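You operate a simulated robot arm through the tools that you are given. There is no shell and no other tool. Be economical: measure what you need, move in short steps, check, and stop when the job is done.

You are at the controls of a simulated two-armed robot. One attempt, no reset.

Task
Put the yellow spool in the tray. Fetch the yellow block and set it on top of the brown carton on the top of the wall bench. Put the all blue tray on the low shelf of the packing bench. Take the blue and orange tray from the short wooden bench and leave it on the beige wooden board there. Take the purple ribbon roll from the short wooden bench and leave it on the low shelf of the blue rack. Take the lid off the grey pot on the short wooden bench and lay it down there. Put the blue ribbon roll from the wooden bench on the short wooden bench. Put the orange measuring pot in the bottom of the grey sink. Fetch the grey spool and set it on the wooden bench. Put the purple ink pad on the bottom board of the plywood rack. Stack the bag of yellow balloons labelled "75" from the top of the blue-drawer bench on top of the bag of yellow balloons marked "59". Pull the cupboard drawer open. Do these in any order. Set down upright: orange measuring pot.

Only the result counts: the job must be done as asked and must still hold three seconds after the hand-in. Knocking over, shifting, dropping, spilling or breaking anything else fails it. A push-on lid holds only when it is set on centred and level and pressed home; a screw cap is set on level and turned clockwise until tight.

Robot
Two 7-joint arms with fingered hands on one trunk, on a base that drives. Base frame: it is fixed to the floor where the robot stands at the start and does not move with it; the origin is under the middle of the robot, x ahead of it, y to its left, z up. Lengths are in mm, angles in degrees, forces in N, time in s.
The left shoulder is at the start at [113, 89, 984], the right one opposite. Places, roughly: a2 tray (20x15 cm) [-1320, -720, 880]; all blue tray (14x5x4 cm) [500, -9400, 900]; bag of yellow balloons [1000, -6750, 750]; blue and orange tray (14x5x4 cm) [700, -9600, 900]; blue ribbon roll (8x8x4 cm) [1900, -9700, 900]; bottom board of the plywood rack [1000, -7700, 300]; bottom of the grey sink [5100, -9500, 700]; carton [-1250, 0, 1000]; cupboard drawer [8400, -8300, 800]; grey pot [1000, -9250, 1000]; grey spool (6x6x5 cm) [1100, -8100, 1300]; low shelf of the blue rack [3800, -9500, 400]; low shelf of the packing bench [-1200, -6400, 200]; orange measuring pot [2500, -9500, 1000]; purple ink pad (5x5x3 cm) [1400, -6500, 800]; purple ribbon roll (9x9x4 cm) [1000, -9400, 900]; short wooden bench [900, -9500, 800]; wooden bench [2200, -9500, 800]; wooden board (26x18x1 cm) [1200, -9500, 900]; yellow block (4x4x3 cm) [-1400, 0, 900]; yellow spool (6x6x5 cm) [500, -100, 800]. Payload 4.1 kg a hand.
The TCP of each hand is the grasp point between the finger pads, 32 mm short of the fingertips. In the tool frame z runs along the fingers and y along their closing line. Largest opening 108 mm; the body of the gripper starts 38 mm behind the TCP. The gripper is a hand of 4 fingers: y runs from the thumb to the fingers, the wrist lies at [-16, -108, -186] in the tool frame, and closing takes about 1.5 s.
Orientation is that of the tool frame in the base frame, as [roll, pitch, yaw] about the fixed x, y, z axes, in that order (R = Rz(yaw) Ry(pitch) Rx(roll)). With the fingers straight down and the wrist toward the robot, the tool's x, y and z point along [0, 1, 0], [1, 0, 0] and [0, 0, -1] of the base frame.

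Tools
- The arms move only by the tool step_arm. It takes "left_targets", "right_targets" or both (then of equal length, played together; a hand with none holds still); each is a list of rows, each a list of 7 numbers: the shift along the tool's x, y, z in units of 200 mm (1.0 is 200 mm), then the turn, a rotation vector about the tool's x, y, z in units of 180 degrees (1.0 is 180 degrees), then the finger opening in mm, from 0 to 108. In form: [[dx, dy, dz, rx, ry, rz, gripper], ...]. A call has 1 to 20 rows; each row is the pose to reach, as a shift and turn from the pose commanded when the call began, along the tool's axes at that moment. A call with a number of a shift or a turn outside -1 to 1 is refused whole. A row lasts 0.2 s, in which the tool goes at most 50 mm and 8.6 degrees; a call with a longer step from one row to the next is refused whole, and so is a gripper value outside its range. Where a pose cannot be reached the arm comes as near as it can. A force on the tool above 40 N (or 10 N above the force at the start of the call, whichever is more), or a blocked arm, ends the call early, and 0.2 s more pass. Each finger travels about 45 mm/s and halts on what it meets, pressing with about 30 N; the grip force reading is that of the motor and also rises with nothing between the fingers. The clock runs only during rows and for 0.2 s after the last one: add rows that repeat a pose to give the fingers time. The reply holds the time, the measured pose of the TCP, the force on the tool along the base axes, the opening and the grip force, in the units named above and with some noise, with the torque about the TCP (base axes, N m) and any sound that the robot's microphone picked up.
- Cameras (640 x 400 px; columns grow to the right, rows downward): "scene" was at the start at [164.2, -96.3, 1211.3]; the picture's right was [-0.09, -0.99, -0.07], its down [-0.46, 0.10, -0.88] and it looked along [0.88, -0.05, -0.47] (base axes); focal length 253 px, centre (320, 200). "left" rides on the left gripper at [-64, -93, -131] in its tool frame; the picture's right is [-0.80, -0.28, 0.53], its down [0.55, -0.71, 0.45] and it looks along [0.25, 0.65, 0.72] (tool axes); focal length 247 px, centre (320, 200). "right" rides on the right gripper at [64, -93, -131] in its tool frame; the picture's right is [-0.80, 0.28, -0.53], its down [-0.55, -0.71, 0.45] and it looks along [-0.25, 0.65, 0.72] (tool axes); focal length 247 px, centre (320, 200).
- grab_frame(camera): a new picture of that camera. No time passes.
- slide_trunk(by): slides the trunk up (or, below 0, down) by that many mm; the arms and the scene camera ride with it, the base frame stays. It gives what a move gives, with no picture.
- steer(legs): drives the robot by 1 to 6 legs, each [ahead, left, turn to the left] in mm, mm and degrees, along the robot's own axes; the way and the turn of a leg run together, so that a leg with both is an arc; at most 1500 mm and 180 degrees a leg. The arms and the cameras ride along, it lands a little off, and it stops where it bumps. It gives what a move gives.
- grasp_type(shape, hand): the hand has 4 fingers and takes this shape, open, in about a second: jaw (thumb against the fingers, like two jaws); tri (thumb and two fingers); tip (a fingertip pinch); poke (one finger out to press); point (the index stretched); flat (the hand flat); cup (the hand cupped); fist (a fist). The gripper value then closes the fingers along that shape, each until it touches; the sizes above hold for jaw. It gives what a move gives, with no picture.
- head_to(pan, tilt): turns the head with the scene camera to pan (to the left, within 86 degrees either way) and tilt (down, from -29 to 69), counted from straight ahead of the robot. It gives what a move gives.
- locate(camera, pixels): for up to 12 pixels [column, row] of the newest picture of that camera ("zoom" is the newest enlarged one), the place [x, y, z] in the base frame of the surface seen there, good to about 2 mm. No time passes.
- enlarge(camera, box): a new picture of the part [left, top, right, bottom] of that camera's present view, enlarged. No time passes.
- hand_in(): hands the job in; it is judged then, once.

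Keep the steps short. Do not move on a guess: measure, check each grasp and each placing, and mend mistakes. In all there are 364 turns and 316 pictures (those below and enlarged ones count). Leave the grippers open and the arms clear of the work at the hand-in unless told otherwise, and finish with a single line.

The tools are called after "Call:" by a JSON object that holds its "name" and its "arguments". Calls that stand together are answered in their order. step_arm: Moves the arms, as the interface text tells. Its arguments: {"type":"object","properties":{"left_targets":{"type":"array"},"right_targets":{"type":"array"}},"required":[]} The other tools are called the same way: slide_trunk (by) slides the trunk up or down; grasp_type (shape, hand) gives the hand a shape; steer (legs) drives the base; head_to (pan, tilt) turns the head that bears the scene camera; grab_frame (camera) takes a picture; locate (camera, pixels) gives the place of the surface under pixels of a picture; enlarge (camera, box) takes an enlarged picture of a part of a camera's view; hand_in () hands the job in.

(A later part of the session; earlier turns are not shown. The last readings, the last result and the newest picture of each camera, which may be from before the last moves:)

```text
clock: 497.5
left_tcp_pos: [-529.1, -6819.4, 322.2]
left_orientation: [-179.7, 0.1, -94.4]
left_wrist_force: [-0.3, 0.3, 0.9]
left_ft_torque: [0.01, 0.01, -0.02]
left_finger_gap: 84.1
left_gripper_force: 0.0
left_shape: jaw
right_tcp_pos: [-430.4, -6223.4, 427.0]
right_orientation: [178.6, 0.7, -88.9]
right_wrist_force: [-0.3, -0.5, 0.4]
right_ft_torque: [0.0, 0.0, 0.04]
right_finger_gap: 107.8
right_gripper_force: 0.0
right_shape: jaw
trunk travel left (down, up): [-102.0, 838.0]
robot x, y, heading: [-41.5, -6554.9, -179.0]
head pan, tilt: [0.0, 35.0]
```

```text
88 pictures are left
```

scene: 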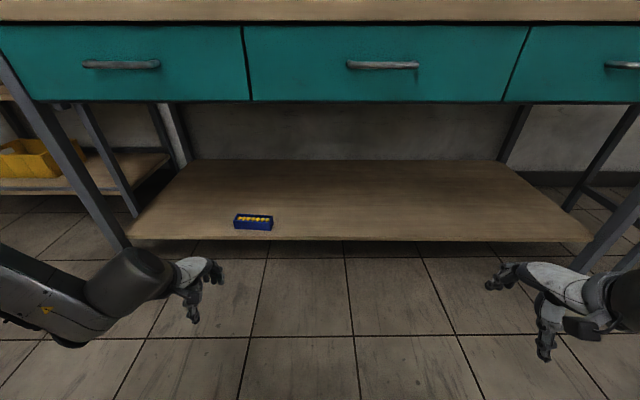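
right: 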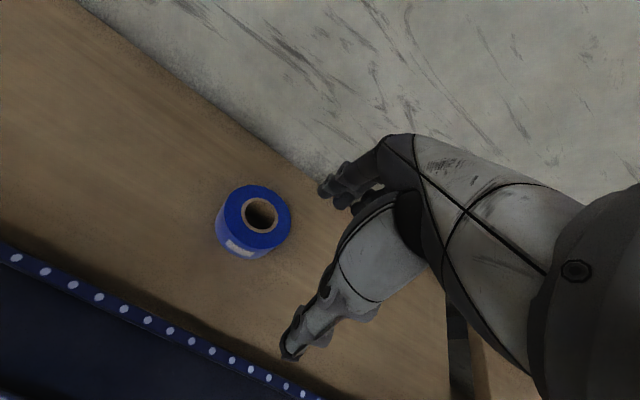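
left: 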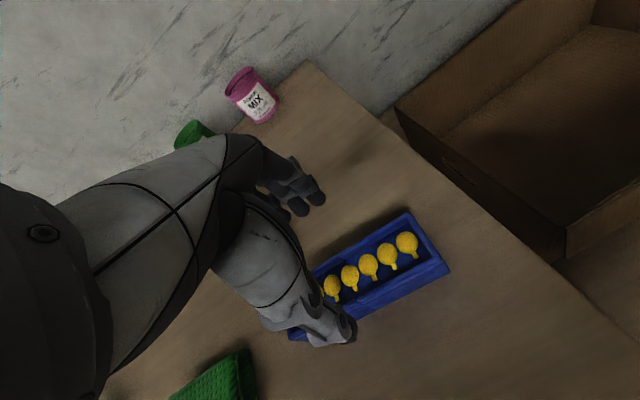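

Tray placed. Raise the trunk, turn and drive back to the short bench for the purple roll.

Call:
{"name": "slide_trunk", "arguments": {"by": 400}}

Call:
{"name": "slide_trunk", "arguments": {"by": 130}}

Call:
{"name": "steer", "arguments": {"legs": [[0, 0, 89], [1500, 0, 0], [470, 0, 0], [310, 740, 0]]}}

Call:
{"name": "head_to", "arguments": {"pan": 20, "tilt": 45}}

Call:
{"name": "grab_frame", "arguments": {"camera": "scene"}}

```text
clock: 501.4
left_tcp_pos: [-528.0, -6820.3, 722.6]
left_orientation: [-179.7, 0.2, -94.4]
left_wrist_force: [-0.9, -0.4, 0.1]
left_ft_torque: [0.01, 0.0, 0.02]
left_finger_gap: 83.8
left_gripper_force: 0.1
left_shape: jaw
right_tcp_pos: [-430.3, -6222.2, 827.9]
right_orientation: [178.8, 0.8, -88.8]
right_wrist_force: [-0.1, -0.4, -0.1]
right_ft_torque: [0.01, 0.0, 0.05]
right_finger_gap: 107.9
right_gripper_force: 0.1
right_shape: jaw
trunk travel left (down, up): [-502.0, 438.0]
robot x, y, heading: [-41.5, -6559.6, -179.5]
head pan, tilt: [0.0, 35.0]
```

```text
clock: 502.9
left_tcp_pos: [-528.2, -6820.4, 851.5]
left_orientation: [-179.9, 0.0, -94.4]
left_wrist_force: [0.2, -1.4, 0.0]
left_ft_torque: [0.03, 0.02, -0.02]
left_finger_gap: 84.0
left_gripper_force: 0.0
left_shape: jaw
right_tcp_pos: [-431.8, -6222.9, 958.2]
right_orientation: [178.8, 0.7, -88.8]
right_wrist_force: [0.4, 0.4, -0.1]
right_ft_torque: [-0.01, 0.01, -0.04]
right_finger_gap: 107.8
right_gripper_force: 0.1
right_shape: jaw
trunk travel left (down, up): [-632.0, 308.0]
robot x, y, heading: [-43.4, -6558.6, -179.3]
head pan, tilt: [0.0, 35.0]
```

```text
clock: 518.5
left_tcp_pos: [474.0, -9146.3, 852.6]
left_orientation: [-179.2, 0.7, -5.3]
left_wrist_force: [-7.0, 23.5, 9.2]
left_ft_torque: [-0.61, 0.01, -0.35]
left_finger_gap: 77.3
left_gripper_force: 0.0
left_shape: jaw
right_tcp_pos: [-117.8, -9051.9, 960.1]
right_orientation: [178.4, 1.1, 1.0]
right_wrist_force: [0.4, 0.4, 0.2]
right_ft_torque: [0.02, 0.07, -0.05]
right_finger_gap: 107.6
right_gripper_force: 0.1
right_shape: jaw
trunk travel left (down, up): [-632.0, 308.0]
robot x, y, heading: [212.9, -8667.3, -89.7]
head pan, tilt: [0.0, 35.0]
stopped in leg 4: the force on the tool passed its limit at 48 N (the readings are from after the stop); the commanded pose is now the measured one
```

```text
clock: 519.3
left_tcp_pos: [471.0, -9148.2, 852.5]
left_orientation: [-179.3, 0.3, -5.0]
left_wrist_force: [-3.7, 30.4, 5.9]
left_ft_torque: [-0.25, 0.03, 0.11]
left_finger_gap: 76.2
left_gripper_force: 0.0
left_shape: jaw
right_tcp_pos: [-120.4, -9051.6, 958.6]
right_orientation: [178.5, 0.9, 0.8]
right_wrist_force: [-0.4, 0.5, 0.7]
right_ft_torque: [0.03, 0.02, 0.01]
right_finger_gap: 107.8
right_gripper_force: 0.2
right_shape: jaw
trunk travel left (down, up): [-632.0, 308.0]
robot x, y, heading: [217.2, -8670.2, -89.6]
head pan, tilt: [20.0, 45.0]
```

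```text
87 pictures are left
```

scene: 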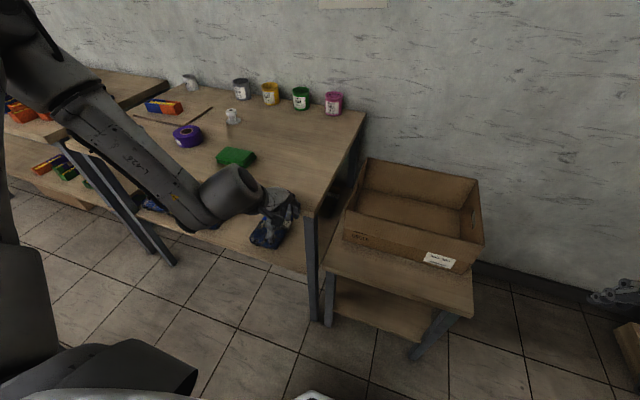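

The hand was too low and touched the bench's front edge. I back off and raise it.

Call:
{"name": "steer", "arguments": {"legs": [[-80, 0, 0]]}}

Call:
{"name": "step_arm", "arguments": {"left_targets": [[0, 0, -0.2, 0, 0, 0, 100], [0, 0, -0.4, 0, 0, 0, 108], [0, 0, -0.6, 0, 0, -0.01, 108], [0, 0, -0.8, 0, 0, -0.02, 108], [0, 0, -1.0, 0, 0, -0.028, 108]]}}

Call:
{"name": "steer", "arguments": {"legs": [[0, 490, 0], [210, 0, 0]]}}

Call:
{"name": "grab_frame", "arguments": {"camera": "scene"}}

```text
clock: 520.4
left_tcp_pos: [472.2, -9070.9, 852.3]
left_orientation: [-179.2, 0.4, -4.9]
left_wrist_force: [0.6, 0.7, 0.6]
left_ft_torque: [-0.02, 0.0, 0.03]
left_finger_gap: 83.5
left_gripper_force: 0.0
left_shape: jaw
right_tcp_pos: [-120.9, -8975.5, 958.4]
right_orientation: [178.6, 0.8, 0.9]
right_wrist_force: [-0.1, 0.1, 0.8]
right_ft_torque: [-0.05, -0.02, 0.04]
right_finger_gap: 107.7
right_gripper_force: 0.0
right_shape: jaw
trunk travel left (down, up): [-632.0, 308.0]
robot x, y, heading: [214.6, -8592.1, -89.6]
head pan, tilt: [20.0, 45.0]
```

```text
clock: 521.6
left_tcp_pos: [484.2, -9076.5, 1044.2]
left_orientation: [-178.5, 0.6, 0.4]
left_wrist_force: [1.0, -0.1, 0.4]
left_ft_torque: [-0.02, 0.03, -0.02]
left_finger_gap: 107.6
left_gripper_force: 0.1
left_shape: jaw
left hand out of reach, approached as far as the arm can: row 4
right_tcp_pos: [-113.2, -8977.7, 960.1]
right_orientation: [178.8, 1.2, 0.9]
right_wrist_force: [-0.2, 0.4, 0.5]
right_ft_torque: [0.02, 0.11, -0.02]
right_finger_gap: 107.7
right_gripper_force: 0.2
right_shape: jaw
trunk travel left (down, up): [-632.0, 308.0]
robot x, y, heading: [214.5, -8591.8, -89.5]
head pan, tilt: [20.0, 45.0]
```

```text
clock: 525.7
left_tcp_pos: [957.5, -9287.3, 1051.0]
left_orientation: [-179.1, 0.3, -0.1]
left_wrist_force: [0.2, 0.2, -0.2]
left_ft_torque: [0.01, -0.03, 0.0]
left_finger_gap: 107.7
left_gripper_force: 0.1
left_shape: jaw
right_tcp_pos: [363.4, -9183.9, 956.5]
right_orientation: [178.8, 0.9, 0.8]
right_wrist_force: [-0.3, -0.3, 0.1]
right_ft_torque: [0.02, -0.04, 0.0]
right_finger_gap: 107.8
right_gripper_force: 0.0
right_shape: jaw
trunk travel left (down, up): [-632.0, 308.0]
robot x, y, heading: [702.7, -8799.8, -89.5]
head pan, tilt: [20.0, 45.0]
```

```text
86 pictures are left
```

scene: 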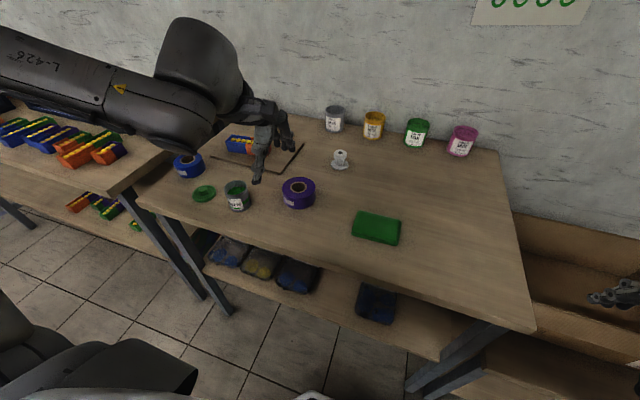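

I check the bench position and measure the purple roll.

Call:
{"name": "enlarge", "arguments": {"camera": "scene", "box": [250, 160, 350, 230]}}

Call:
{"name": "locate", "arguments": {"camera": "zoom", "pixels": [[305, 115], [210, 170], [410, 170], [305, 240], [310, 300], [305, 170]]}}

Call:
{"name": "locate", "arguments": {"camera": "scene", "pixels": [[400, 285], [237, 190], [204, 190], [463, 130], [340, 150], [240, 148], [190, 158]]}}

```text
5.71 times, centred on (300, 195) of scene
```

zoom: 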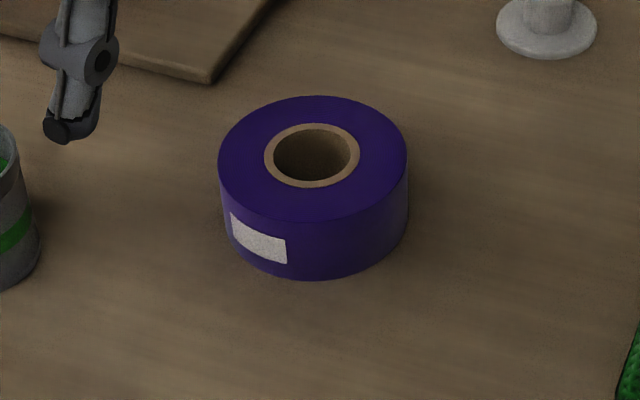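

```text
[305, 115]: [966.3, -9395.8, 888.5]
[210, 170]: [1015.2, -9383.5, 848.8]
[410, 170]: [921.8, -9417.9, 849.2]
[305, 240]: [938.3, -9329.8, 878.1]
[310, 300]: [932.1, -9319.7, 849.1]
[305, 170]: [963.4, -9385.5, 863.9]
```

```text
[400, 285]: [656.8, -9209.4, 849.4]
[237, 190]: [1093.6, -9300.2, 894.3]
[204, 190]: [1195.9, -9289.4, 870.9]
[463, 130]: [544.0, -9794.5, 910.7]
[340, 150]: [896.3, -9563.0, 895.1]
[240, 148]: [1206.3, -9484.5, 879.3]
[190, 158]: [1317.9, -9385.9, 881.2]
```

All is in place. Roll centre ≈ (949,-9372), Ø 90. I bring the left hand above.

Call:
{"name": "step_arm", "arguments": {"left_targets": [[-0.01, 0.1, 0.1, -0.003, 0, 0, 108], [-0.02, 0.22, 0.22, -0.005, 0, 0, 108], [-0.04, 0.34, 0.34, -0.005, 0, 0, 108], [-0.04, 0.42, 0.45, -0.005, 0, 0, 108], [-0.04, 0.42, 0.45, -0.005, 0, 0, 108]]}}

Call:
{"name": "grab_frame", "arguments": {"camera": "left"}}

```text
clock: 526.9
left_tcp_pos: [946.9, -9369.1, 962.3]
left_orientation: [179.8, 0.3, -0.1]
left_wrist_force: [0.3, 1.0, 0.0]
left_ft_torque: [-0.02, 0.0, -0.05]
left_finger_gap: 107.8
left_gripper_force: 0.1
left_shape: jaw
right_tcp_pos: [363.5, -9182.8, 958.3]
right_orientation: [178.7, 0.9, 0.7]
right_wrist_force: [0.4, 0.7, 0.6]
right_ft_torque: [-0.02, -0.01, 0.0]
right_finger_gap: 107.7
right_gripper_force: 0.1
right_shape: jaw
trunk travel left (down, up): [-632.0, 308.0]
robot x, y, heading: [699.2, -8798.5, -89.4]
head pan, tilt: [20.0, 45.0]
```

```text
84 pictures are left
```

left: 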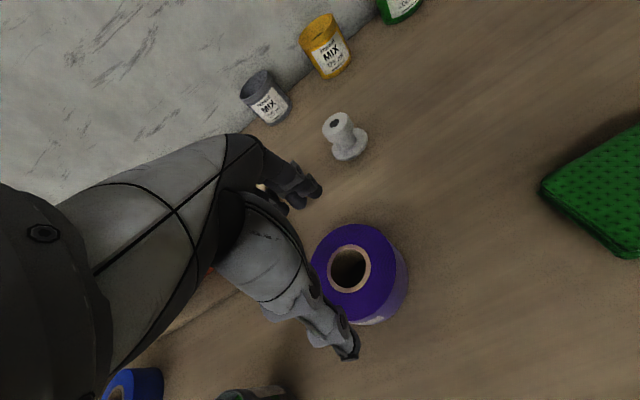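

Call:
{"name": "locate", "arguments": {"camera": "left", "pixels": [[335, 228], [312, 275], [395, 280], [360, 315], [390, 250], [325, 245]]}}

```text
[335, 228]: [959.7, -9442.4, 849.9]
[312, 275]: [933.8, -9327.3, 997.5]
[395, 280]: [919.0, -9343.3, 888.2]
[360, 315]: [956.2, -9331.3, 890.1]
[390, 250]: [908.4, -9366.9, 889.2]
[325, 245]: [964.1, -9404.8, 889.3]
```

Centre (951,-9373). Fine-adjust 4 mm, lower with the trunk 74 mm, close.

Call:
{"name": "step_arm", "arguments": {"left_targets": [[0.02, 0.02, 0, 0, 0, 0, 108], [0.02, 0.02, 0, 0, 0, 0, 108]]}}

Call:
{"name": "slide_trunk", "arguments": {"by": -74}}

Call:
{"name": "step_arm", "arguments": {"left_targets": [[0, 0, 0, 0, 0, 0, 95], [0, 0, 0, 0, 0, 0, 80], [0, 0, 0, 0, 0, 0, 65], [0, 0, 0, 0, 0, 0, 50], [0, 0, 0, 0, 0, 0, 50], [0, 0, 0, 0, 0, 0, 50]]}}

Call:
{"name": "slide_trunk", "arguments": {"by": 200}}

Call:
{"name": "grab_frame", "arguments": {"camera": "left"}}

```text
clock: 527.5
left_tcp_pos: [951.2, -9372.8, 961.2]
left_orientation: [-180.0, 0.2, -0.1]
left_wrist_force: [0.7, -0.1, -0.2]
left_ft_torque: [-0.04, 0.02, 0.02]
left_finger_gap: 107.8
left_gripper_force: 0.1
left_shape: jaw
right_tcp_pos: [362.6, -9182.5, 956.4]
right_orientation: [178.7, 1.0, 0.8]
right_wrist_force: [-0.4, -1.1, 0.2]
right_ft_torque: [0.0, -0.04, -0.02]
right_finger_gap: 107.5
right_gripper_force: 0.1
right_shape: jaw
trunk travel left (down, up): [-632.0, 308.0]
robot x, y, heading: [698.5, -8797.5, -89.5]
head pan, tilt: [20.0, 45.0]
```

```text
clock: 528.6
left_tcp_pos: [952.3, -9372.7, 887.5]
left_orientation: [179.9, 0.3, -0.1]
left_wrist_force: [0.5, 0.4, 0.1]
left_ft_torque: [0.0, -0.01, -0.03]
left_finger_gap: 107.7
left_gripper_force: 0.1
left_shape: jaw
right_tcp_pos: [363.4, -9182.9, 882.7]
right_orientation: [178.6, 0.9, 0.8]
right_wrist_force: [-0.5, 0.5, 0.3]
right_ft_torque: [-0.01, -0.01, 0.01]
right_finger_gap: 107.9
right_gripper_force: 0.0
right_shape: jaw
trunk travel left (down, up): [-558.0, 382.0]
robot x, y, heading: [699.3, -8796.4, -89.9]
head pan, tilt: [20.0, 45.0]
```

```text
clock: 530.0
left_tcp_pos: [952.5, -9372.1, 886.2]
left_orientation: [180.0, 0.3, -0.1]
left_wrist_force: [-0.2, -0.5, -0.4]
left_ft_torque: [-0.02, 0.01, -0.02]
left_finger_gap: 80.7
left_gripper_force: 30.0
left_shape: jaw
right_tcp_pos: [362.4, -9182.7, 883.4]
right_orientation: [178.8, 1.0, 0.7]
right_wrist_force: [-0.4, 0.0, 0.8]
right_ft_torque: [-0.01, -0.01, -0.01]
right_finger_gap: 107.8
right_gripper_force: 0.2
right_shape: jaw
trunk travel left (down, up): [-558.0, 382.0]
robot x, y, heading: [699.9, -8798.6, -89.7]
head pan, tilt: [20.0, 45.0]
```

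```text
clock: 532.2
left_tcp_pos: [952.3, -9372.7, 1086.4]
left_orientation: [179.9, 0.3, -0.1]
left_wrist_force: [0.8, -0.2, -0.7]
left_ft_torque: [-0.01, -0.02, 0.01]
left_finger_gap: 80.6
left_gripper_force: 30.7
left_shape: jaw
right_tcp_pos: [362.6, -9182.8, 1084.1]
right_orientation: [178.8, 1.0, 0.7]
right_wrist_force: [0.4, 0.2, 0.1]
right_ft_torque: [-0.03, -0.01, 0.01]
right_finger_gap: 107.9
right_gripper_force: 0.1
right_shape: jaw
trunk travel left (down, up): [-758.0, 182.0]
robot x, y, heading: [696.7, -8798.7, -89.7]
head pan, tilt: [20.0, 45.0]
```

```text
83 pictures are left
```

left: 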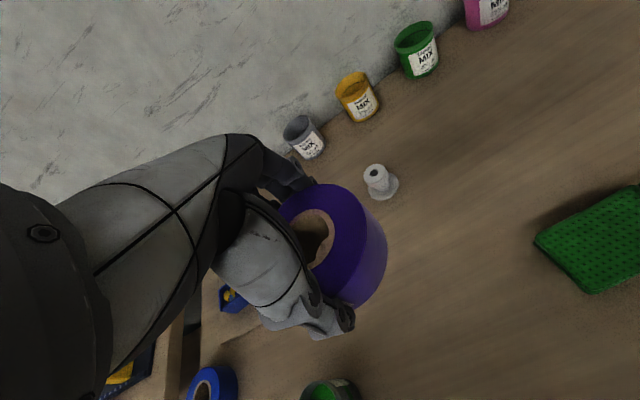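

Held. I back off and slide left along the benches toward the blue rack, then look.

Call:
{"name": "steer", "arguments": {"legs": [[-230, 0, 0], [0, 1500, 0], [0, 600, 0]]}}

Call:
{"name": "head_to", "arguments": {"pan": 35, "tilt": 20}}

Call:
{"name": "grab_frame", "arguments": {"camera": "scene"}}

```text
clock: 543.9
left_tcp_pos: [3037.8, -9106.8, 1087.8]
left_orientation: [180.0, 0.4, 0.4]
left_wrist_force: [0.8, 0.0, -0.4]
left_ft_torque: [-0.01, -0.04, -0.04]
left_finger_gap: 80.9
left_gripper_force: 29.8
left_shape: jaw
right_tcp_pos: [2446.8, -8923.9, 1083.5]
right_orientation: [178.7, 0.9, 1.2]
right_wrist_force: [0.2, 0.5, -0.6]
right_ft_torque: [-0.02, -0.01, 0.0]
right_finger_gap: 107.5
right_gripper_force: 0.2
right_shape: jaw
trunk travel left (down, up): [-758.0, 182.0]
robot x, y, heading: [2778.1, -8537.0, -89.0]
head pan, tilt: [20.0, 45.0]
```

```text
clock: 544.8
left_tcp_pos: [3037.8, -9107.9, 1085.7]
left_orientation: [180.0, 0.3, 0.4]
left_wrist_force: [0.2, 0.5, -1.6]
left_ft_torque: [-0.01, 0.01, 0.03]
left_finger_gap: 80.5
left_gripper_force: 30.0
left_shape: jaw
right_tcp_pos: [2445.8, -8924.0, 1083.4]
right_orientation: [178.8, 0.9, 1.2]
right_wrist_force: [1.0, -0.9, 0.0]
right_ft_torque: [-0.01, 0.0, -0.02]
right_finger_gap: 107.9
right_gripper_force: 0.0
right_shape: jaw
trunk travel left (down, up): [-758.0, 182.0]
robot x, y, heading: [2781.5, -8534.3, -89.2]
head pan, tilt: [35.0, 20.0]
```

```text
82 pictures are left
```

scene: 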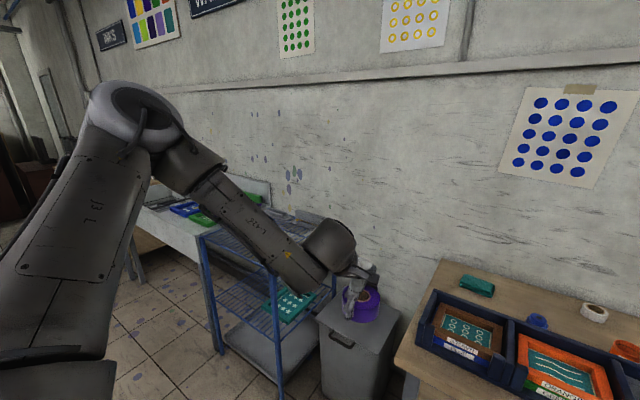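

Call:
{"name": "enlarge", "arguments": {"camera": "scene", "box": [130, 190, 430, 400]}}

Call:
{"name": "locate", "arguments": {"camera": "scene", "pixels": [[240, 300], [255, 310], [260, 345], [290, 300], [275, 385], [215, 345], [265, 260], [340, 395], [200, 235], [240, 285], [225, 295]]}}

```text
1.90 times, centred on (280, 295) of scene
```

zoom: 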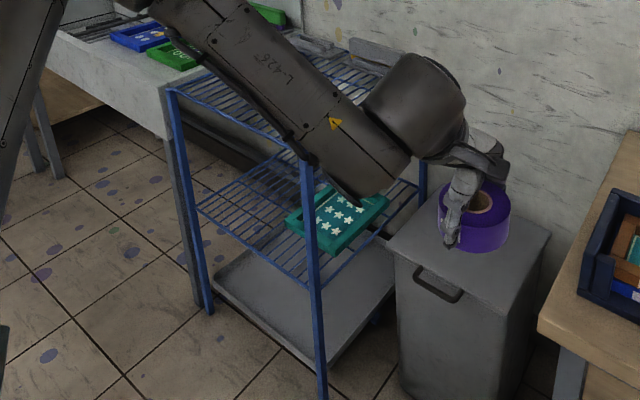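

```text
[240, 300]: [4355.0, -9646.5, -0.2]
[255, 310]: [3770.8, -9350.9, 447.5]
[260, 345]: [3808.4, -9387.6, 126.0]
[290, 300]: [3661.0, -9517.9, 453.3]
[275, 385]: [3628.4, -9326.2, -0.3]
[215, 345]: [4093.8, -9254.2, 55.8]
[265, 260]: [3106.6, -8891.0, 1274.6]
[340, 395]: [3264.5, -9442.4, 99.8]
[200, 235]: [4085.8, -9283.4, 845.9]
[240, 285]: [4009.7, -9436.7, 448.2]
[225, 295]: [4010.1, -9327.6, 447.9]
```

Low mesh shelf at z 448, front ≈ y -9275; free spot (3900,-9350). I slide left 860, raise/pull the right hand, lower the trunk by 560.

Call:
{"name": "steer", "arguments": {"legs": [[0, 862, 0]]}}

Call:
{"name": "step_arm", "arguments": {"right_targets": [[0, 0, -0.2, 0, 0, 0, 108], [0, 0, -0.4, 0, 0, 0, 108], [0, -0.05, -0.6, 0, 0, 0, 108], [0, -0.1, -0.8, 0, 0, 0, 108], [0, -0.15, -0.95, 0, 0, 0, 108]]}}

Call:
{"name": "slide_trunk", "arguments": {"by": -280}}

Call:
{"name": "slide_trunk", "arguments": {"by": -260}}

Call:
{"name": "head_to", "arguments": {"pan": 15, "tilt": 30}}

Call:
{"name": "grab_frame", "arguments": {"camera": "scene"}}

```text
clock: 549.3
left_tcp_pos: [3906.6, -9083.7, 1087.6]
left_orientation: [-180.0, 0.2, 1.3]
left_wrist_force: [-0.1, 0.2, -1.2]
left_ft_torque: [0.01, 0.02, -0.03]
left_finger_gap: 80.9
left_gripper_force: 30.2
left_shape: jaw
right_tcp_pos: [3313.4, -8909.7, 1083.5]
right_orientation: [178.8, 0.9, 2.2]
right_wrist_force: [-0.1, 0.5, 0.5]
right_ft_torque: [-0.02, 0.0, -0.01]
right_finger_gap: 107.7
right_gripper_force: 0.0
right_shape: jaw
trunk travel left (down, up): [-758.0, 182.0]
robot x, y, heading: [3636.6, -8515.4, -88.2]
head pan, tilt: [35.0, 20.0]
```

```text
clock: 550.5
left_tcp_pos: [3907.4, -9084.2, 1086.0]
left_orientation: [-180.0, 0.3, 1.3]
left_wrist_force: [-0.1, 0.7, -1.5]
left_ft_torque: [0.01, 0.03, -0.02]
left_finger_gap: 80.7
left_gripper_force: 29.7
left_shape: jaw
right_tcp_pos: [3314.9, -8876.5, 1270.7]
right_orientation: [178.8, 0.9, 2.2]
right_wrist_force: [-0.7, 0.3, 0.1]
right_ft_torque: [-0.01, 0.0, 0.01]
right_finger_gap: 107.5
right_gripper_force: 0.1
right_shape: jaw
trunk travel left (down, up): [-758.0, 182.0]
robot x, y, heading: [3641.4, -8518.8, -88.2]
head pan, tilt: [35.0, 20.0]
```

```text
clock: 553.3
left_tcp_pos: [3908.2, -9083.7, 807.0]
left_orientation: [180.0, 0.4, 1.3]
left_wrist_force: [0.4, 0.6, -0.9]
left_ft_torque: [-0.02, 0.01, 0.02]
left_finger_gap: 80.8
left_gripper_force: 30.2
left_shape: jaw
right_tcp_pos: [3314.4, -8876.9, 991.2]
right_orientation: [178.8, 0.9, 2.2]
right_wrist_force: [-0.2, -0.2, -0.3]
right_ft_torque: [0.02, -0.01, 0.0]
right_finger_gap: 107.9
right_gripper_force: 0.0
right_shape: jaw
trunk travel left (down, up): [-478.0, 462.0]
robot x, y, heading: [3636.6, -8520.5, -88.3]
head pan, tilt: [35.0, 20.0]
```

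```text
clock: 556.0
left_tcp_pos: [3907.6, -9085.0, 546.1]
left_orientation: [179.9, 0.3, 1.2]
left_wrist_force: [0.0, 0.8, -0.8]
left_ft_torque: [0.01, 0.0, -0.01]
left_finger_gap: 80.9
left_gripper_force: 29.9
left_shape: jaw
right_tcp_pos: [3314.2, -8876.9, 731.5]
right_orientation: [178.8, 0.9, 2.2]
right_wrist_force: [0.9, -0.2, 0.2]
right_ft_torque: [0.01, 0.0, 0.01]
right_finger_gap: 107.7
right_gripper_force: 0.1
right_shape: jaw
trunk travel left (down, up): [-218.0, 722.0]
robot x, y, heading: [3639.9, -8513.1, -88.3]
head pan, tilt: [35.0, 20.0]
```

```text
clock: 556.8
left_tcp_pos: [3909.5, -9083.8, 546.1]
left_orientation: [-180.0, 0.2, 1.3]
left_wrist_force: [0.3, 0.2, -1.3]
left_ft_torque: [-0.01, 0.01, 0.02]
left_finger_gap: 80.7
left_gripper_force: 30.0
left_shape: jaw
right_tcp_pos: [3314.6, -8876.7, 730.7]
right_orientation: [178.7, 0.9, 2.1]
right_wrist_force: [0.1, 0.3, -1.0]
right_ft_torque: [-0.04, 0.02, 0.03]
right_finger_gap: 108.1
right_gripper_force: 0.0
right_shape: jaw
trunk travel left (down, up): [-218.0, 722.0]
robot x, y, heading: [3638.6, -8512.9, -88.3]
head pan, tilt: [15.0, 30.0]
```

```text
80 pictures are left
```

scene: 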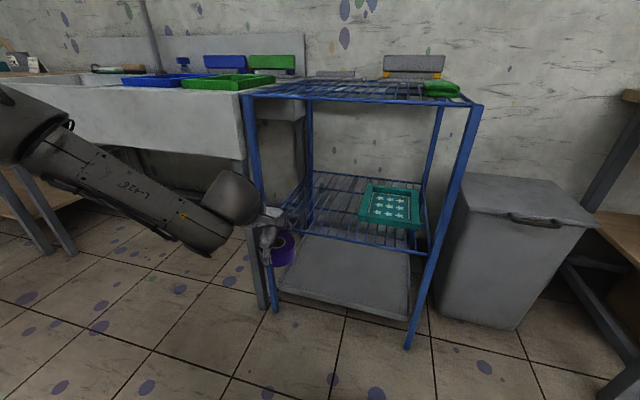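

The path into the rack is free. I drive forward 262 mm.

Call:
{"name": "steer", "arguments": {"legs": [[255, -25, 0]]}}

Call:
{"name": "grab_frame", "arguments": {"camera": "scene"}}

Call:
{"name": "grab_frame", "arguments": {"camera": "left"}}

```text
clock: 558.7
left_tcp_pos: [3891.3, -9337.4, 546.8]
left_orientation: [-180.0, 0.3, 1.4]
left_wrist_force: [0.0, -0.1, -1.1]
left_ft_torque: [-0.02, 0.01, 0.04]
left_finger_gap: 80.8
left_gripper_force: 30.1
left_shape: jaw
right_tcp_pos: [3297.5, -9130.3, 732.2]
right_orientation: [178.8, 0.9, 2.2]
right_wrist_force: [-0.8, 0.7, -0.3]
right_ft_torque: [-0.01, 0.02, 0.01]
right_finger_gap: 107.9
right_gripper_force: 0.0
right_shape: jaw
trunk travel left (down, up): [-218.0, 722.0]
robot x, y, heading: [3625.7, -8768.8, -88.4]
head pan, tilt: [15.0, 30.0]
```

```text
79 pictures are left
```

scene: 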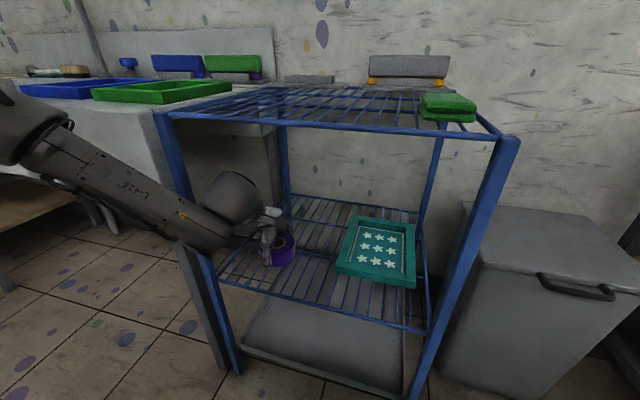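

```text
78 pictures are left
```

left: 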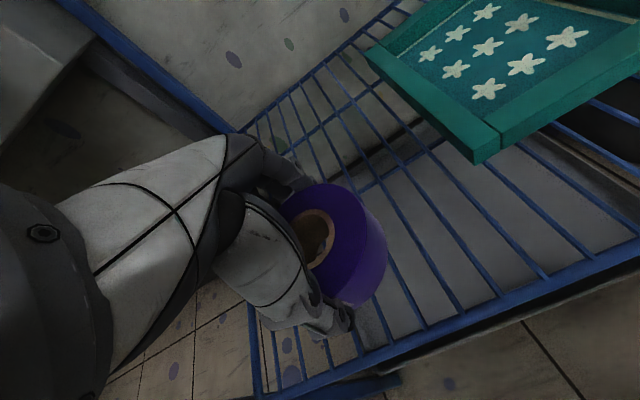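

Above the free part of the mesh. Lower the trunk 60 mm.

Call:
{"name": "slide_trunk", "arguments": {"by": -60}}

Call:
{"name": "enlarge", "arguments": {"camera": "left", "box": [220, 120, 480, 400]}}

```text
clock: 559.7
left_tcp_pos: [3891.0, -9337.7, 486.8]
left_orientation: [180.0, 0.4, 1.5]
left_wrist_force: [0.1, -0.8, -1.0]
left_ft_torque: [0.02, 0.02, -0.01]
left_finger_gap: 80.4
left_gripper_force: 29.7
left_shape: jaw
right_tcp_pos: [3299.2, -9129.2, 671.3]
right_orientation: [178.9, 1.0, 2.2]
right_wrist_force: [0.4, -0.9, -0.1]
right_ft_torque: [0.01, -0.04, 0.03]
right_finger_gap: 107.7
right_gripper_force: 0.1
right_shape: jaw
trunk travel left (down, up): [-158.0, 782.0]
robot x, y, heading: [3622.4, -8767.4, -88.4]
head pan, tilt: [15.0, 30.0]
```

```text
1.43 times, centred on (350, 260) of left
```

zoom: 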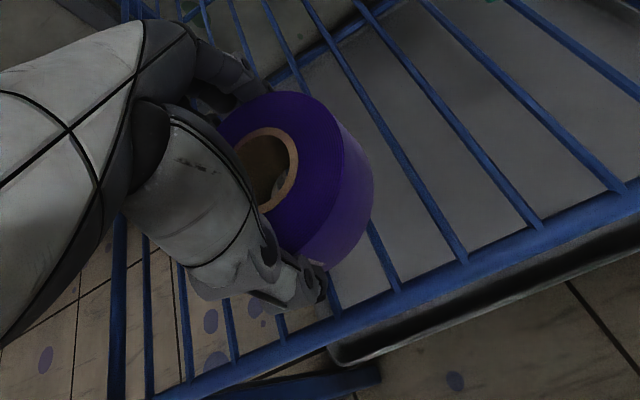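

Lower 3 mm more, open, then rise.

Call:
{"name": "slide_trunk", "arguments": {"by": -3}}

Call:
{"name": "step_arm", "arguments": {"left_targets": [[0, 0, 0, 0, 0, 0, 90], [0, 0, 0, 0, 0, 0, 100], [0, 0, 0, 0, 0, 0, 104], [0, 0, 0, 0, 0, 0, 104]]}}

Call:
{"name": "slide_trunk", "arguments": {"by": 90}}

Call:
{"name": "steer", "arguments": {"legs": [[-250, 0, 0]]}}

Call:
{"name": "grab_frame", "arguments": {"camera": "scene"}}

```text
clock: 560.2
left_tcp_pos: [3890.9, -9337.5, 485.9]
left_orientation: [179.8, 0.2, 1.4]
left_wrist_force: [3.1, 1.6, 14.9]
left_ft_torque: [0.12, -0.08, -0.01]
left_finger_gap: 80.0
left_gripper_force: 29.5
left_shape: jaw
right_tcp_pos: [3297.3, -9130.2, 668.6]
right_orientation: [178.8, 0.8, 2.1]
right_wrist_force: [0.1, -0.9, 0.2]
right_ft_torque: [-0.02, 0.01, -0.02]
right_finger_gap: 107.7
right_gripper_force: 0.0
right_shape: jaw
trunk travel left (down, up): [-155.0, 785.0]
robot x, y, heading: [3625.7, -8768.1, -88.0]
head pan, tilt: [15.0, 30.0]
```

```text
clock: 561.2
left_tcp_pos: [3890.4, -9337.7, 483.4]
left_orientation: [-180.0, 0.3, 1.3]
left_wrist_force: [0.3, -0.7, 1.2]
left_ft_torque: [-0.08, 0.01, 0.02]
left_finger_gap: 103.5
left_gripper_force: 0.1
left_shape: jaw
right_tcp_pos: [3297.4, -9130.0, 668.7]
right_orientation: [178.8, 0.9, 2.2]
right_wrist_force: [-0.9, -0.3, -1.0]
right_ft_torque: [0.0, 0.05, 0.03]
right_finger_gap: 107.8
right_gripper_force: 0.0
right_shape: jaw
trunk travel left (down, up): [-155.0, 785.0]
robot x, y, heading: [3620.9, -8767.6, -88.4]
head pan, tilt: [15.0, 30.0]
```

```text
clock: 562.5
left_tcp_pos: [3890.3, -9337.2, 574.1]
left_orientation: [-180.0, 0.2, 1.4]
left_wrist_force: [0.0, -0.7, 0.5]
left_ft_torque: [0.01, 0.03, -0.02]
left_finger_gap: 103.7
left_gripper_force: 0.0
left_shape: jaw
right_tcp_pos: [3297.8, -9130.4, 758.2]
right_orientation: [178.8, 0.9, 2.1]
right_wrist_force: [0.1, 0.0, 0.1]
right_ft_torque: [0.03, -0.01, 0.02]
right_finger_gap: 107.7
right_gripper_force: 0.0
right_shape: jaw
trunk travel left (down, up): [-245.0, 695.0]
robot x, y, heading: [3625.6, -8775.3, -88.3]
head pan, tilt: [15.0, 30.0]
```

```text
clock: 564.2
left_tcp_pos: [3885.2, -9095.4, 572.9]
left_orientation: [179.9, 0.3, 1.6]
left_wrist_force: [0.1, 0.5, -0.3]
left_ft_torque: [0.01, 0.01, -0.03]
left_finger_gap: 104.1
left_gripper_force: 0.0
left_shape: jaw
right_tcp_pos: [3289.8, -8889.5, 758.5]
right_orientation: [178.7, 0.9, 2.4]
right_wrist_force: [-0.4, 0.3, 0.4]
right_ft_torque: [-0.02, -0.02, -0.01]
right_finger_gap: 107.9
right_gripper_force: 0.0
right_shape: jaw
trunk travel left (down, up): [-245.0, 695.0]
robot x, y, heading: [3616.0, -8528.1, -88.1]
head pan, tilt: [15.0, 30.0]
```

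```text
76 pictures are left
```

scene: 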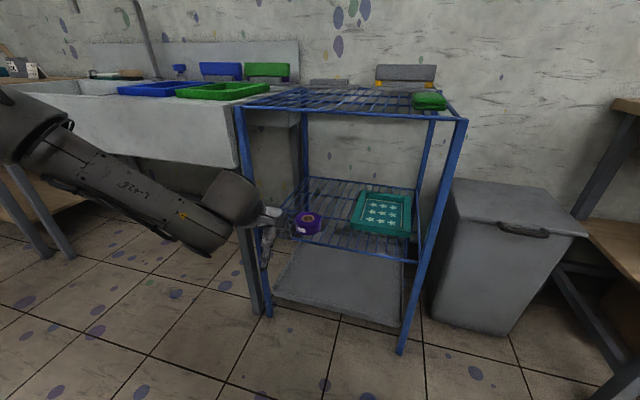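

Purple roll placed. Now the orange measuring pot: raise the trunk and go back to the wooden bench.

Call:
{"name": "slide_trunk", "arguments": {"by": 390}}

Call:
{"name": "steer", "arguments": {"legs": [[0, -1410, -1.9], [350, 0, 0]]}}

Call:
{"name": "head_to", "arguments": {"pan": 25, "tilt": 40}}

Call:
{"name": "grab_frame", "arguments": {"camera": "scene"}}

```text
clock: 568.0
left_tcp_pos: [3884.9, -9095.3, 963.3]
left_orientation: [179.9, 0.3, 1.5]
left_wrist_force: [-0.5, -0.2, 0.0]
left_ft_torque: [0.02, 0.02, 0.0]
left_finger_gap: 103.9
left_gripper_force: 0.0
left_shape: jaw
right_tcp_pos: [3291.1, -8889.8, 1148.5]
right_orientation: [178.7, 0.9, 2.4]
right_wrist_force: [0.4, 0.4, 0.2]
right_ft_torque: [-0.02, 0.01, -0.03]
right_finger_gap: 107.8
right_gripper_force: 0.1
right_shape: jaw
trunk travel left (down, up): [-635.0, 305.0]
robot x, y, heading: [3614.9, -8527.2, -88.3]
head pan, tilt: [15.0, 30.0]
```

```text
clock: 576.4
left_tcp_pos: [2468.6, -9388.5, 966.1]
left_orientation: [-179.9, 0.4, 0.3]
left_wrist_force: [1.3, 16.8, 19.9]
left_ft_torque: [-0.46, -0.23, 0.14]
left_finger_gap: 97.0
left_gripper_force: 0.1
left_shape: jaw
right_tcp_pos: [1879.2, -9175.6, 1150.0]
right_orientation: [178.7, 0.8, 1.5]
right_wrist_force: [-0.4, 0.2, -0.5]
right_ft_torque: [0.04, 0.0, -0.02]
right_finger_gap: 107.9
right_gripper_force: 0.0
right_shape: jaw
trunk travel left (down, up): [-635.0, 305.0]
robot x, y, heading: [2209.8, -8822.2, -88.7]
head pan, tilt: [15.0, 30.0]
stopped in leg 2: the force on the tool passed its limit at 45 N (the readings are from after the stop); the commanded pose is now the measured one
```

```text
clock: 577.1
left_tcp_pos: [2467.2, -9387.2, 966.4]
left_orientation: [-179.9, 0.4, 0.4]
left_wrist_force: [0.9, 18.4, 20.8]
left_ft_torque: [-0.49, -0.26, 0.08]
left_finger_gap: 97.7
left_gripper_force: 0.1
left_shape: jaw
right_tcp_pos: [1879.6, -9172.5, 1149.7]
right_orientation: [178.5, 0.8, 1.5]
right_wrist_force: [-0.2, 0.0, 0.6]
right_ft_torque: [-0.02, 0.0, 0.0]
right_finger_gap: 107.9
right_gripper_force: 0.1
right_shape: jaw
trunk travel left (down, up): [-635.0, 305.0]
robot x, y, heading: [2211.9, -8822.2, -88.9]
head pan, tilt: [25.0, 40.0]
```

```text
75 pictures are left
```

scene: 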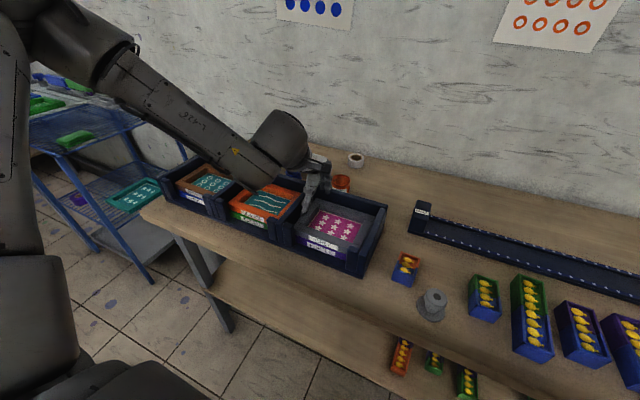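

The hand touched the bin. I lift it straight up at once and inspect.

Call:
{"name": "step_arm", "arguments": {"left_targets": [[0, -0.03, -0.1, 0, 0, 0, 100], [0, -0.03, -0.3, 0, 0, 0, 100], [0, -0.03, -0.5, 0, 0, 0, 100], [0, -0.03, -0.7, 0, 0, 0, 100]]}}

Call:
{"name": "grab_frame", "arguments": {"camera": "left"}}

Call:
{"name": "grab_frame", "arguments": {"camera": "scene"}}

```text
clock: 578.1
left_tcp_pos: [2468.6, -9381.3, 1104.8]
left_orientation: [-179.8, 0.4, 0.4]
left_wrist_force: [-0.1, -0.2, 0.0]
left_ft_torque: [-0.02, -0.04, -0.01]
left_finger_gap: 100.0
left_gripper_force: 0.1
left_shape: jaw
right_tcp_pos: [1880.7, -9177.2, 1148.5]
right_orientation: [178.8, 0.9, 1.5]
right_wrist_force: [-0.8, -0.3, 0.0]
right_ft_torque: [0.01, -0.02, 0.0]
right_finger_gap: 107.8
right_gripper_force: 0.0
right_shape: jaw
trunk travel left (down, up): [-635.0, 305.0]
robot x, y, heading: [2209.0, -8821.7, -88.8]
head pan, tilt: [25.0, 40.0]
```

```text
74 pictures are left
```

left: 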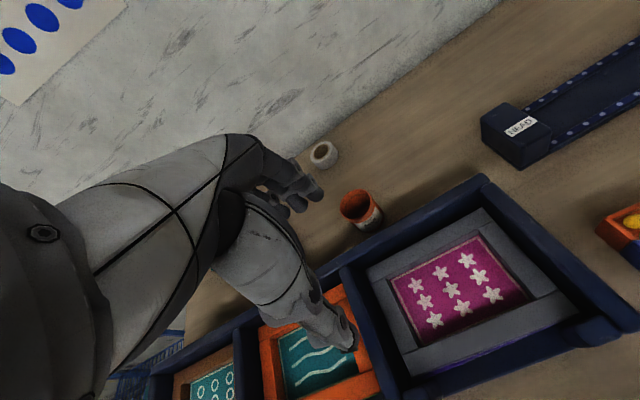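

```text
73 pictures are left
```

scene: 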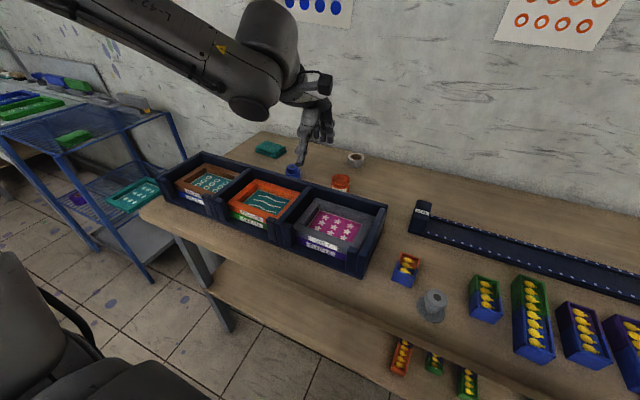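

Call:
{"name": "locate", "arguments": {"camera": "scene", "pixels": [[360, 270], [385, 207], [340, 180], [342, 187], [335, 192], [425, 205], [160, 195], [205, 153], [360, 245], [295, 172], [356, 158]]}}

Call:
{"name": "enlarge", "arguments": {"camera": "left", "box": [290, 130, 430, 250]}}

```text
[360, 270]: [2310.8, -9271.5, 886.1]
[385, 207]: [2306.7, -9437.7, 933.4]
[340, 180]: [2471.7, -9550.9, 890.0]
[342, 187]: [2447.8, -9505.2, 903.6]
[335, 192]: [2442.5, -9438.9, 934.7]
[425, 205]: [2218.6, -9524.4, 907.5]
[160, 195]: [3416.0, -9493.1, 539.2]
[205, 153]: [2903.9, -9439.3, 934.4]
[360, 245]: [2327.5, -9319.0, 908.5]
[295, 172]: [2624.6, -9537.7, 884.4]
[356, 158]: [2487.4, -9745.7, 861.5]
```

```text
3.33 times, centred on (360, 190) of left
```

zoom: 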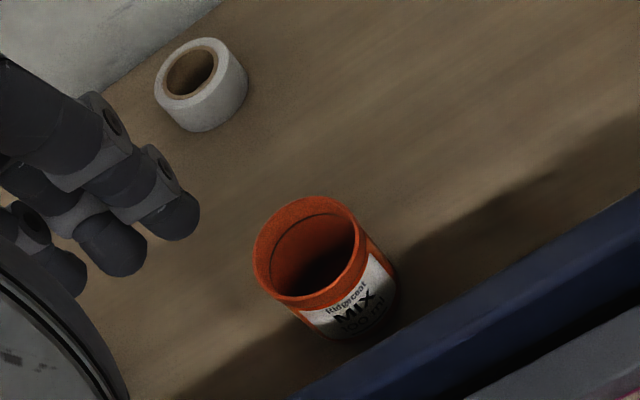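

The bin has not moved. I measure the orange pot with the zoomed hand picture.

Call:
{"name": "locate", "arguments": {"camera": "zoom", "pixels": [[262, 255], [358, 245], [315, 203], [300, 298], [345, 215], [275, 225], [375, 300], [350, 330]]}}

```text
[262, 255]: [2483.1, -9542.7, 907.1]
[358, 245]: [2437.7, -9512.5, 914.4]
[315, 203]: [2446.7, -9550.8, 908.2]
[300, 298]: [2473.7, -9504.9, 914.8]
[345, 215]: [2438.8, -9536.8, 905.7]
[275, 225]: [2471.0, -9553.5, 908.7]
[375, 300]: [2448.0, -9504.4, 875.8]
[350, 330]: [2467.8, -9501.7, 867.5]
```

Pot: centre (2460,-9528), Ø 54, rim z 911. I advance 90 mm, reach over it at height.

Call:
{"name": "steer", "arguments": {"legs": [[90, 0, 0]]}}

Call:
{"name": "step_arm", "arguments": {"left_targets": [[-0.02, 0.1, 0, 0, 0, 0, 90], [-0.03, 0.2, 0, 0, 0, 0, 86], [-0.04, 0.28, 0.05, 0, 0, 0, 84], [-0.04, 0.28, 0.1, 0, 0, 0, 84]]}}

Call:
{"name": "slide_trunk", "arguments": {"by": -100}}

Call:
{"name": "grab_frame", "arguments": {"camera": "left"}}

```text
clock: 579.3
left_tcp_pos: [2470.0, -9477.2, 1101.9]
left_orientation: [-179.8, 0.6, 0.2]
left_wrist_force: [-0.8, 0.5, -0.1]
left_ft_torque: [0.02, -0.04, 0.01]
left_finger_gap: 99.8
left_gripper_force: 0.0
left_shape: jaw
right_tcp_pos: [1881.8, -9271.9, 1149.2]
right_orientation: [178.8, 0.8, 1.4]
right_wrist_force: [1.1, -0.1, 0.2]
right_ft_torque: [0.01, 0.0, 0.0]
right_finger_gap: 107.8
right_gripper_force: 0.1
right_shape: jaw
trunk travel left (down, up): [-635.0, 305.0]
robot x, y, heading: [2209.9, -8920.0, -89.3]
head pan, tilt: [25.0, 40.0]
```

```text
clock: 580.3
left_tcp_pos: [2463.2, -9533.2, 1084.4]
left_orientation: [-179.8, 0.4, 0.2]
left_wrist_force: [0.0, -0.6, 0.3]
left_ft_torque: [0.02, -0.01, 0.02]
left_finger_gap: 84.0
left_gripper_force: 0.0
left_shape: jaw
right_tcp_pos: [1882.0, -9270.2, 1148.5]
right_orientation: [178.8, 0.9, 1.5]
right_wrist_force: [-0.2, -0.6, -0.3]
right_ft_torque: [-0.02, 0.0, 0.0]
right_finger_gap: 107.9
right_gripper_force: 0.1
right_shape: jaw
trunk travel left (down, up): [-635.0, 305.0]
robot x, y, heading: [2212.0, -8916.4, -89.0]
head pan, tilt: [25.0, 40.0]
```

```text
clock: 581.6
left_tcp_pos: [2462.8, -9533.6, 983.3]
left_orientation: [-179.8, 0.4, 0.4]
left_wrist_force: [-0.5, -0.6, 0.5]
left_ft_torque: [0.0, -0.01, 0.01]
left_finger_gap: 84.3
left_gripper_force: 0.0
left_shape: jaw
right_tcp_pos: [1881.1, -9270.6, 1048.4]
right_orientation: [178.8, 0.9, 1.4]
right_wrist_force: [0.4, 0.5, 0.4]
right_ft_torque: [-0.02, 0.01, -0.01]
right_finger_gap: 107.8
right_gripper_force: 0.0
right_shape: jaw
trunk travel left (down, up): [-535.0, 405.0]
robot x, y, heading: [2207.3, -8916.3, -89.3]
head pan, tilt: [25.0, 40.0]
```

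```text
71 pictures are left
```

left: 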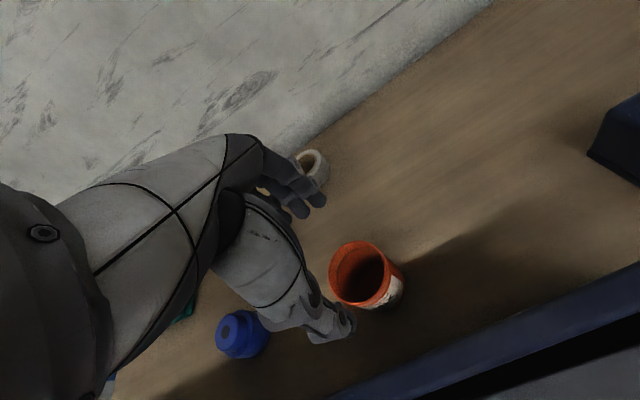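

Call:
{"name": "locate", "arguments": {"camera": "left", "pixels": [[332, 275], [388, 268], [358, 243], [355, 302]]}}

Call:
{"name": "step_arm", "arguments": {"left_targets": [[-0.01, -0.02, 0, 0, 0, 0, 84], [-0.015, -0.025, 0, 0, 0, 0, 84]]}}

Call:
{"name": "slide_trunk", "arguments": {"by": -86}}

Call:
{"name": "enlarge", "arguments": {"camera": "left", "box": [240, 180, 440, 360]}}

```text
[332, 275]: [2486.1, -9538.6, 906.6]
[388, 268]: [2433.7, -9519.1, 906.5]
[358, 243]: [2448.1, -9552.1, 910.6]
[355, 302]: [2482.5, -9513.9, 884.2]
```

```text
clock: 582.2
left_tcp_pos: [2458.4, -9527.2, 983.6]
left_orientation: [-179.9, 0.5, 0.2]
left_wrist_force: [-0.4, -0.7, -0.5]
left_ft_torque: [-0.04, -0.02, -0.02]
left_finger_gap: 84.4
left_gripper_force: 0.0
left_shape: jaw
right_tcp_pos: [1882.3, -9270.9, 1048.6]
right_orientation: [178.9, 0.8, 1.4]
right_wrist_force: [0.3, 0.3, 0.0]
right_ft_torque: [0.05, 0.0, -0.02]
right_finger_gap: 107.7
right_gripper_force: 0.0
right_shape: jaw
trunk travel left (down, up): [-535.0, 405.0]
robot x, y, heading: [2213.1, -8917.8, -89.3]
head pan, tilt: [25.0, 40.0]
```

```text
clock: 583.4
left_tcp_pos: [2459.3, -9527.3, 897.4]
left_orientation: [-179.8, 0.5, 0.3]
left_wrist_force: [0.6, 0.6, 0.8]
left_ft_torque: [-0.02, 0.04, -0.02]
left_finger_gap: 84.2
left_gripper_force: 0.1
left_shape: jaw
right_tcp_pos: [1882.9, -9270.8, 963.0]
right_orientation: [178.8, 0.9, 1.4]
right_wrist_force: [0.4, 0.3, -0.2]
right_ft_torque: [0.0, 0.02, -0.04]
right_finger_gap: 107.7
right_gripper_force: 0.0
right_shape: jaw
trunk travel left (down, up): [-449.0, 491.0]
robot x, y, heading: [2214.8, -8917.3, -89.1]
head pan, tilt: [25.0, 40.0]
```

```text
2.22 times, centred on (340, 270) of left
```

zoom: 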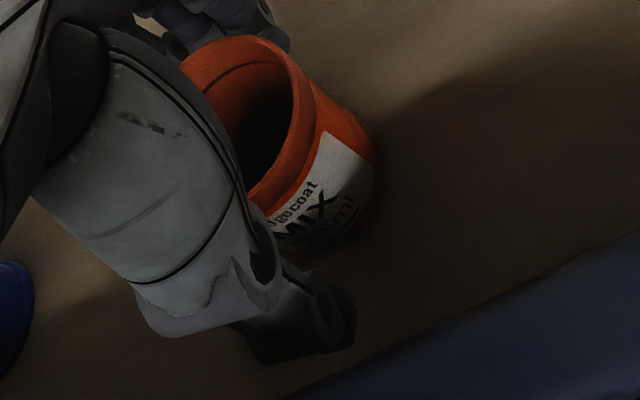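

Well placed. Close and lift with the trunk.

Call:
{"name": "step_arm", "arguments": {"left_targets": [[0, 0, 0, 0, 0, 0, 70], [0, 0, 0, 0, 0, 0, 55], [0, 0, 0, 0, 0, 0, 40], [0, 0, 0, 0, 0, 0, 25], [0, 0, 0, 0, 0, 0, 25], [0, 0, 0, 0, 0, 0, 25]]}}

Call:
{"name": "slide_trunk", "arguments": {"by": 300}}

Call:
{"name": "grab_frame", "arguments": {"camera": "left"}}

```text
clock: 584.8
left_tcp_pos: [2460.5, -9527.9, 897.2]
left_orientation: [-180.0, 0.4, 0.2]
left_wrist_force: [0.1, 0.4, 1.0]
left_ft_torque: [0.02, 0.0, 0.01]
left_finger_gap: 48.5
left_gripper_force: 30.4
left_shape: jaw
right_tcp_pos: [1881.9, -9271.1, 962.8]
right_orientation: [178.8, 0.9, 1.3]
right_wrist_force: [-0.2, -0.3, -0.1]
right_ft_torque: [0.01, 0.0, 0.0]
right_finger_gap: 107.9
right_gripper_force: 0.0
right_shape: jaw
trunk travel left (down, up): [-449.0, 491.0]
robot x, y, heading: [2213.1, -8916.8, -89.1]
head pan, tilt: [25.0, 40.0]
```

```text
clock: 587.8
left_tcp_pos: [2459.4, -9529.0, 1196.4]
left_orientation: [-179.8, 0.4, 0.3]
left_wrist_force: [-0.2, -0.1, 0.1]
left_ft_torque: [0.04, 0.0, -0.01]
left_finger_gap: 48.6
left_gripper_force: 30.0
left_shape: jaw
right_tcp_pos: [1881.2, -9271.1, 1263.2]
right_orientation: [178.8, 0.9, 1.4]
right_wrist_force: [-0.7, 0.0, 0.2]
right_ft_torque: [-0.03, 0.01, 0.0]
right_finger_gap: 107.7
right_gripper_force: 0.0
right_shape: jaw
trunk travel left (down, up): [-749.0, 191.0]
robot x, y, heading: [2214.2, -8918.8, -89.1]
head pan, tilt: [25.0, 40.0]
```

```text
69 pictures are left
```

left: 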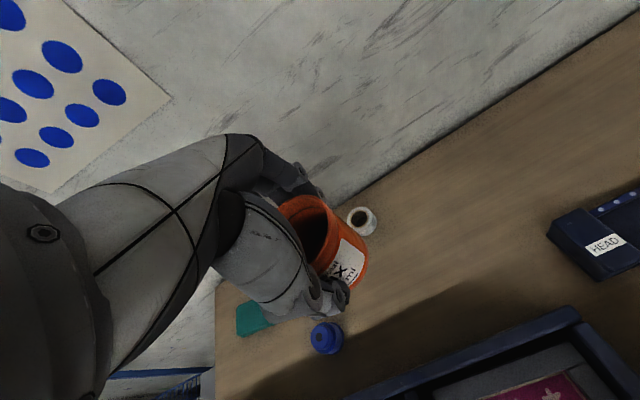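

Pot held upright. I back off and slide left toward the sink, then look.

Call:
{"name": "steer", "arguments": {"legs": [[-400, 0, 0], [0, 1500, 0], [0, 800, 0]]}}

Call:
{"name": "head_to", "arguments": {"pan": 20, "tilt": 30}}

Call:
{"name": "grab_frame", "arguments": {"camera": "scene"}}

```text
clock: 601.3
left_tcp_pos: [4783.9, -9073.9, 1197.0]
left_orientation: [-179.7, 0.5, 1.5]
left_wrist_force: [0.1, -0.5, -0.4]
left_ft_torque: [0.02, 0.0, 0.02]
left_finger_gap: 48.5
left_gripper_force: 30.2
left_shape: jaw
right_tcp_pos: [4200.4, -8828.6, 1262.3]
right_orientation: [178.8, 0.9, 2.6]
right_wrist_force: [0.6, -0.3, -0.1]
right_ft_torque: [0.0, 0.05, -0.01]
right_finger_gap: 107.8
right_gripper_force: 0.0
right_shape: jaw
trunk travel left (down, up): [-749.0, 191.0]
robot x, y, heading: [4523.1, -8468.6, -87.8]
head pan, tilt: [25.0, 40.0]
```

```text
clock: 602.0
left_tcp_pos: [4783.8, -9072.8, 1196.4]
left_orientation: [-179.8, 0.4, 1.4]
left_wrist_force: [0.1, -0.2, 0.6]
left_ft_torque: [0.01, 0.0, 0.01]
left_finger_gap: 48.8
left_gripper_force: 29.7
left_shape: jaw
right_tcp_pos: [4200.4, -8828.0, 1263.0]
right_orientation: [178.7, 0.9, 2.6]
right_wrist_force: [-0.7, -0.3, -0.6]
right_ft_torque: [-0.02, 0.0, -0.01]
right_finger_gap: 107.8
right_gripper_force: 0.1
right_shape: jaw
trunk travel left (down, up): [-749.0, 191.0]
robot x, y, heading: [4528.8, -8469.9, -87.8]
head pan, tilt: [20.0, 30.0]
```

```text
68 pictures are left
```

scene: 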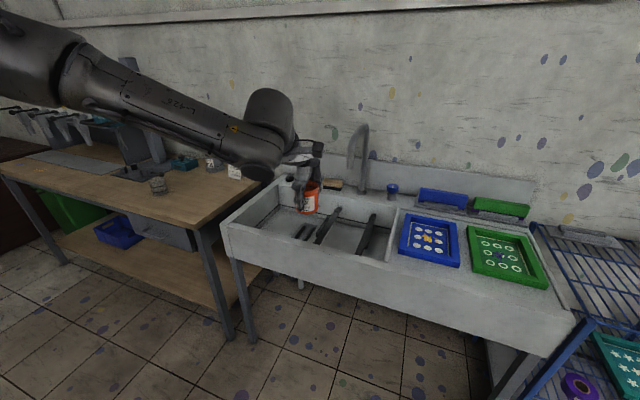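

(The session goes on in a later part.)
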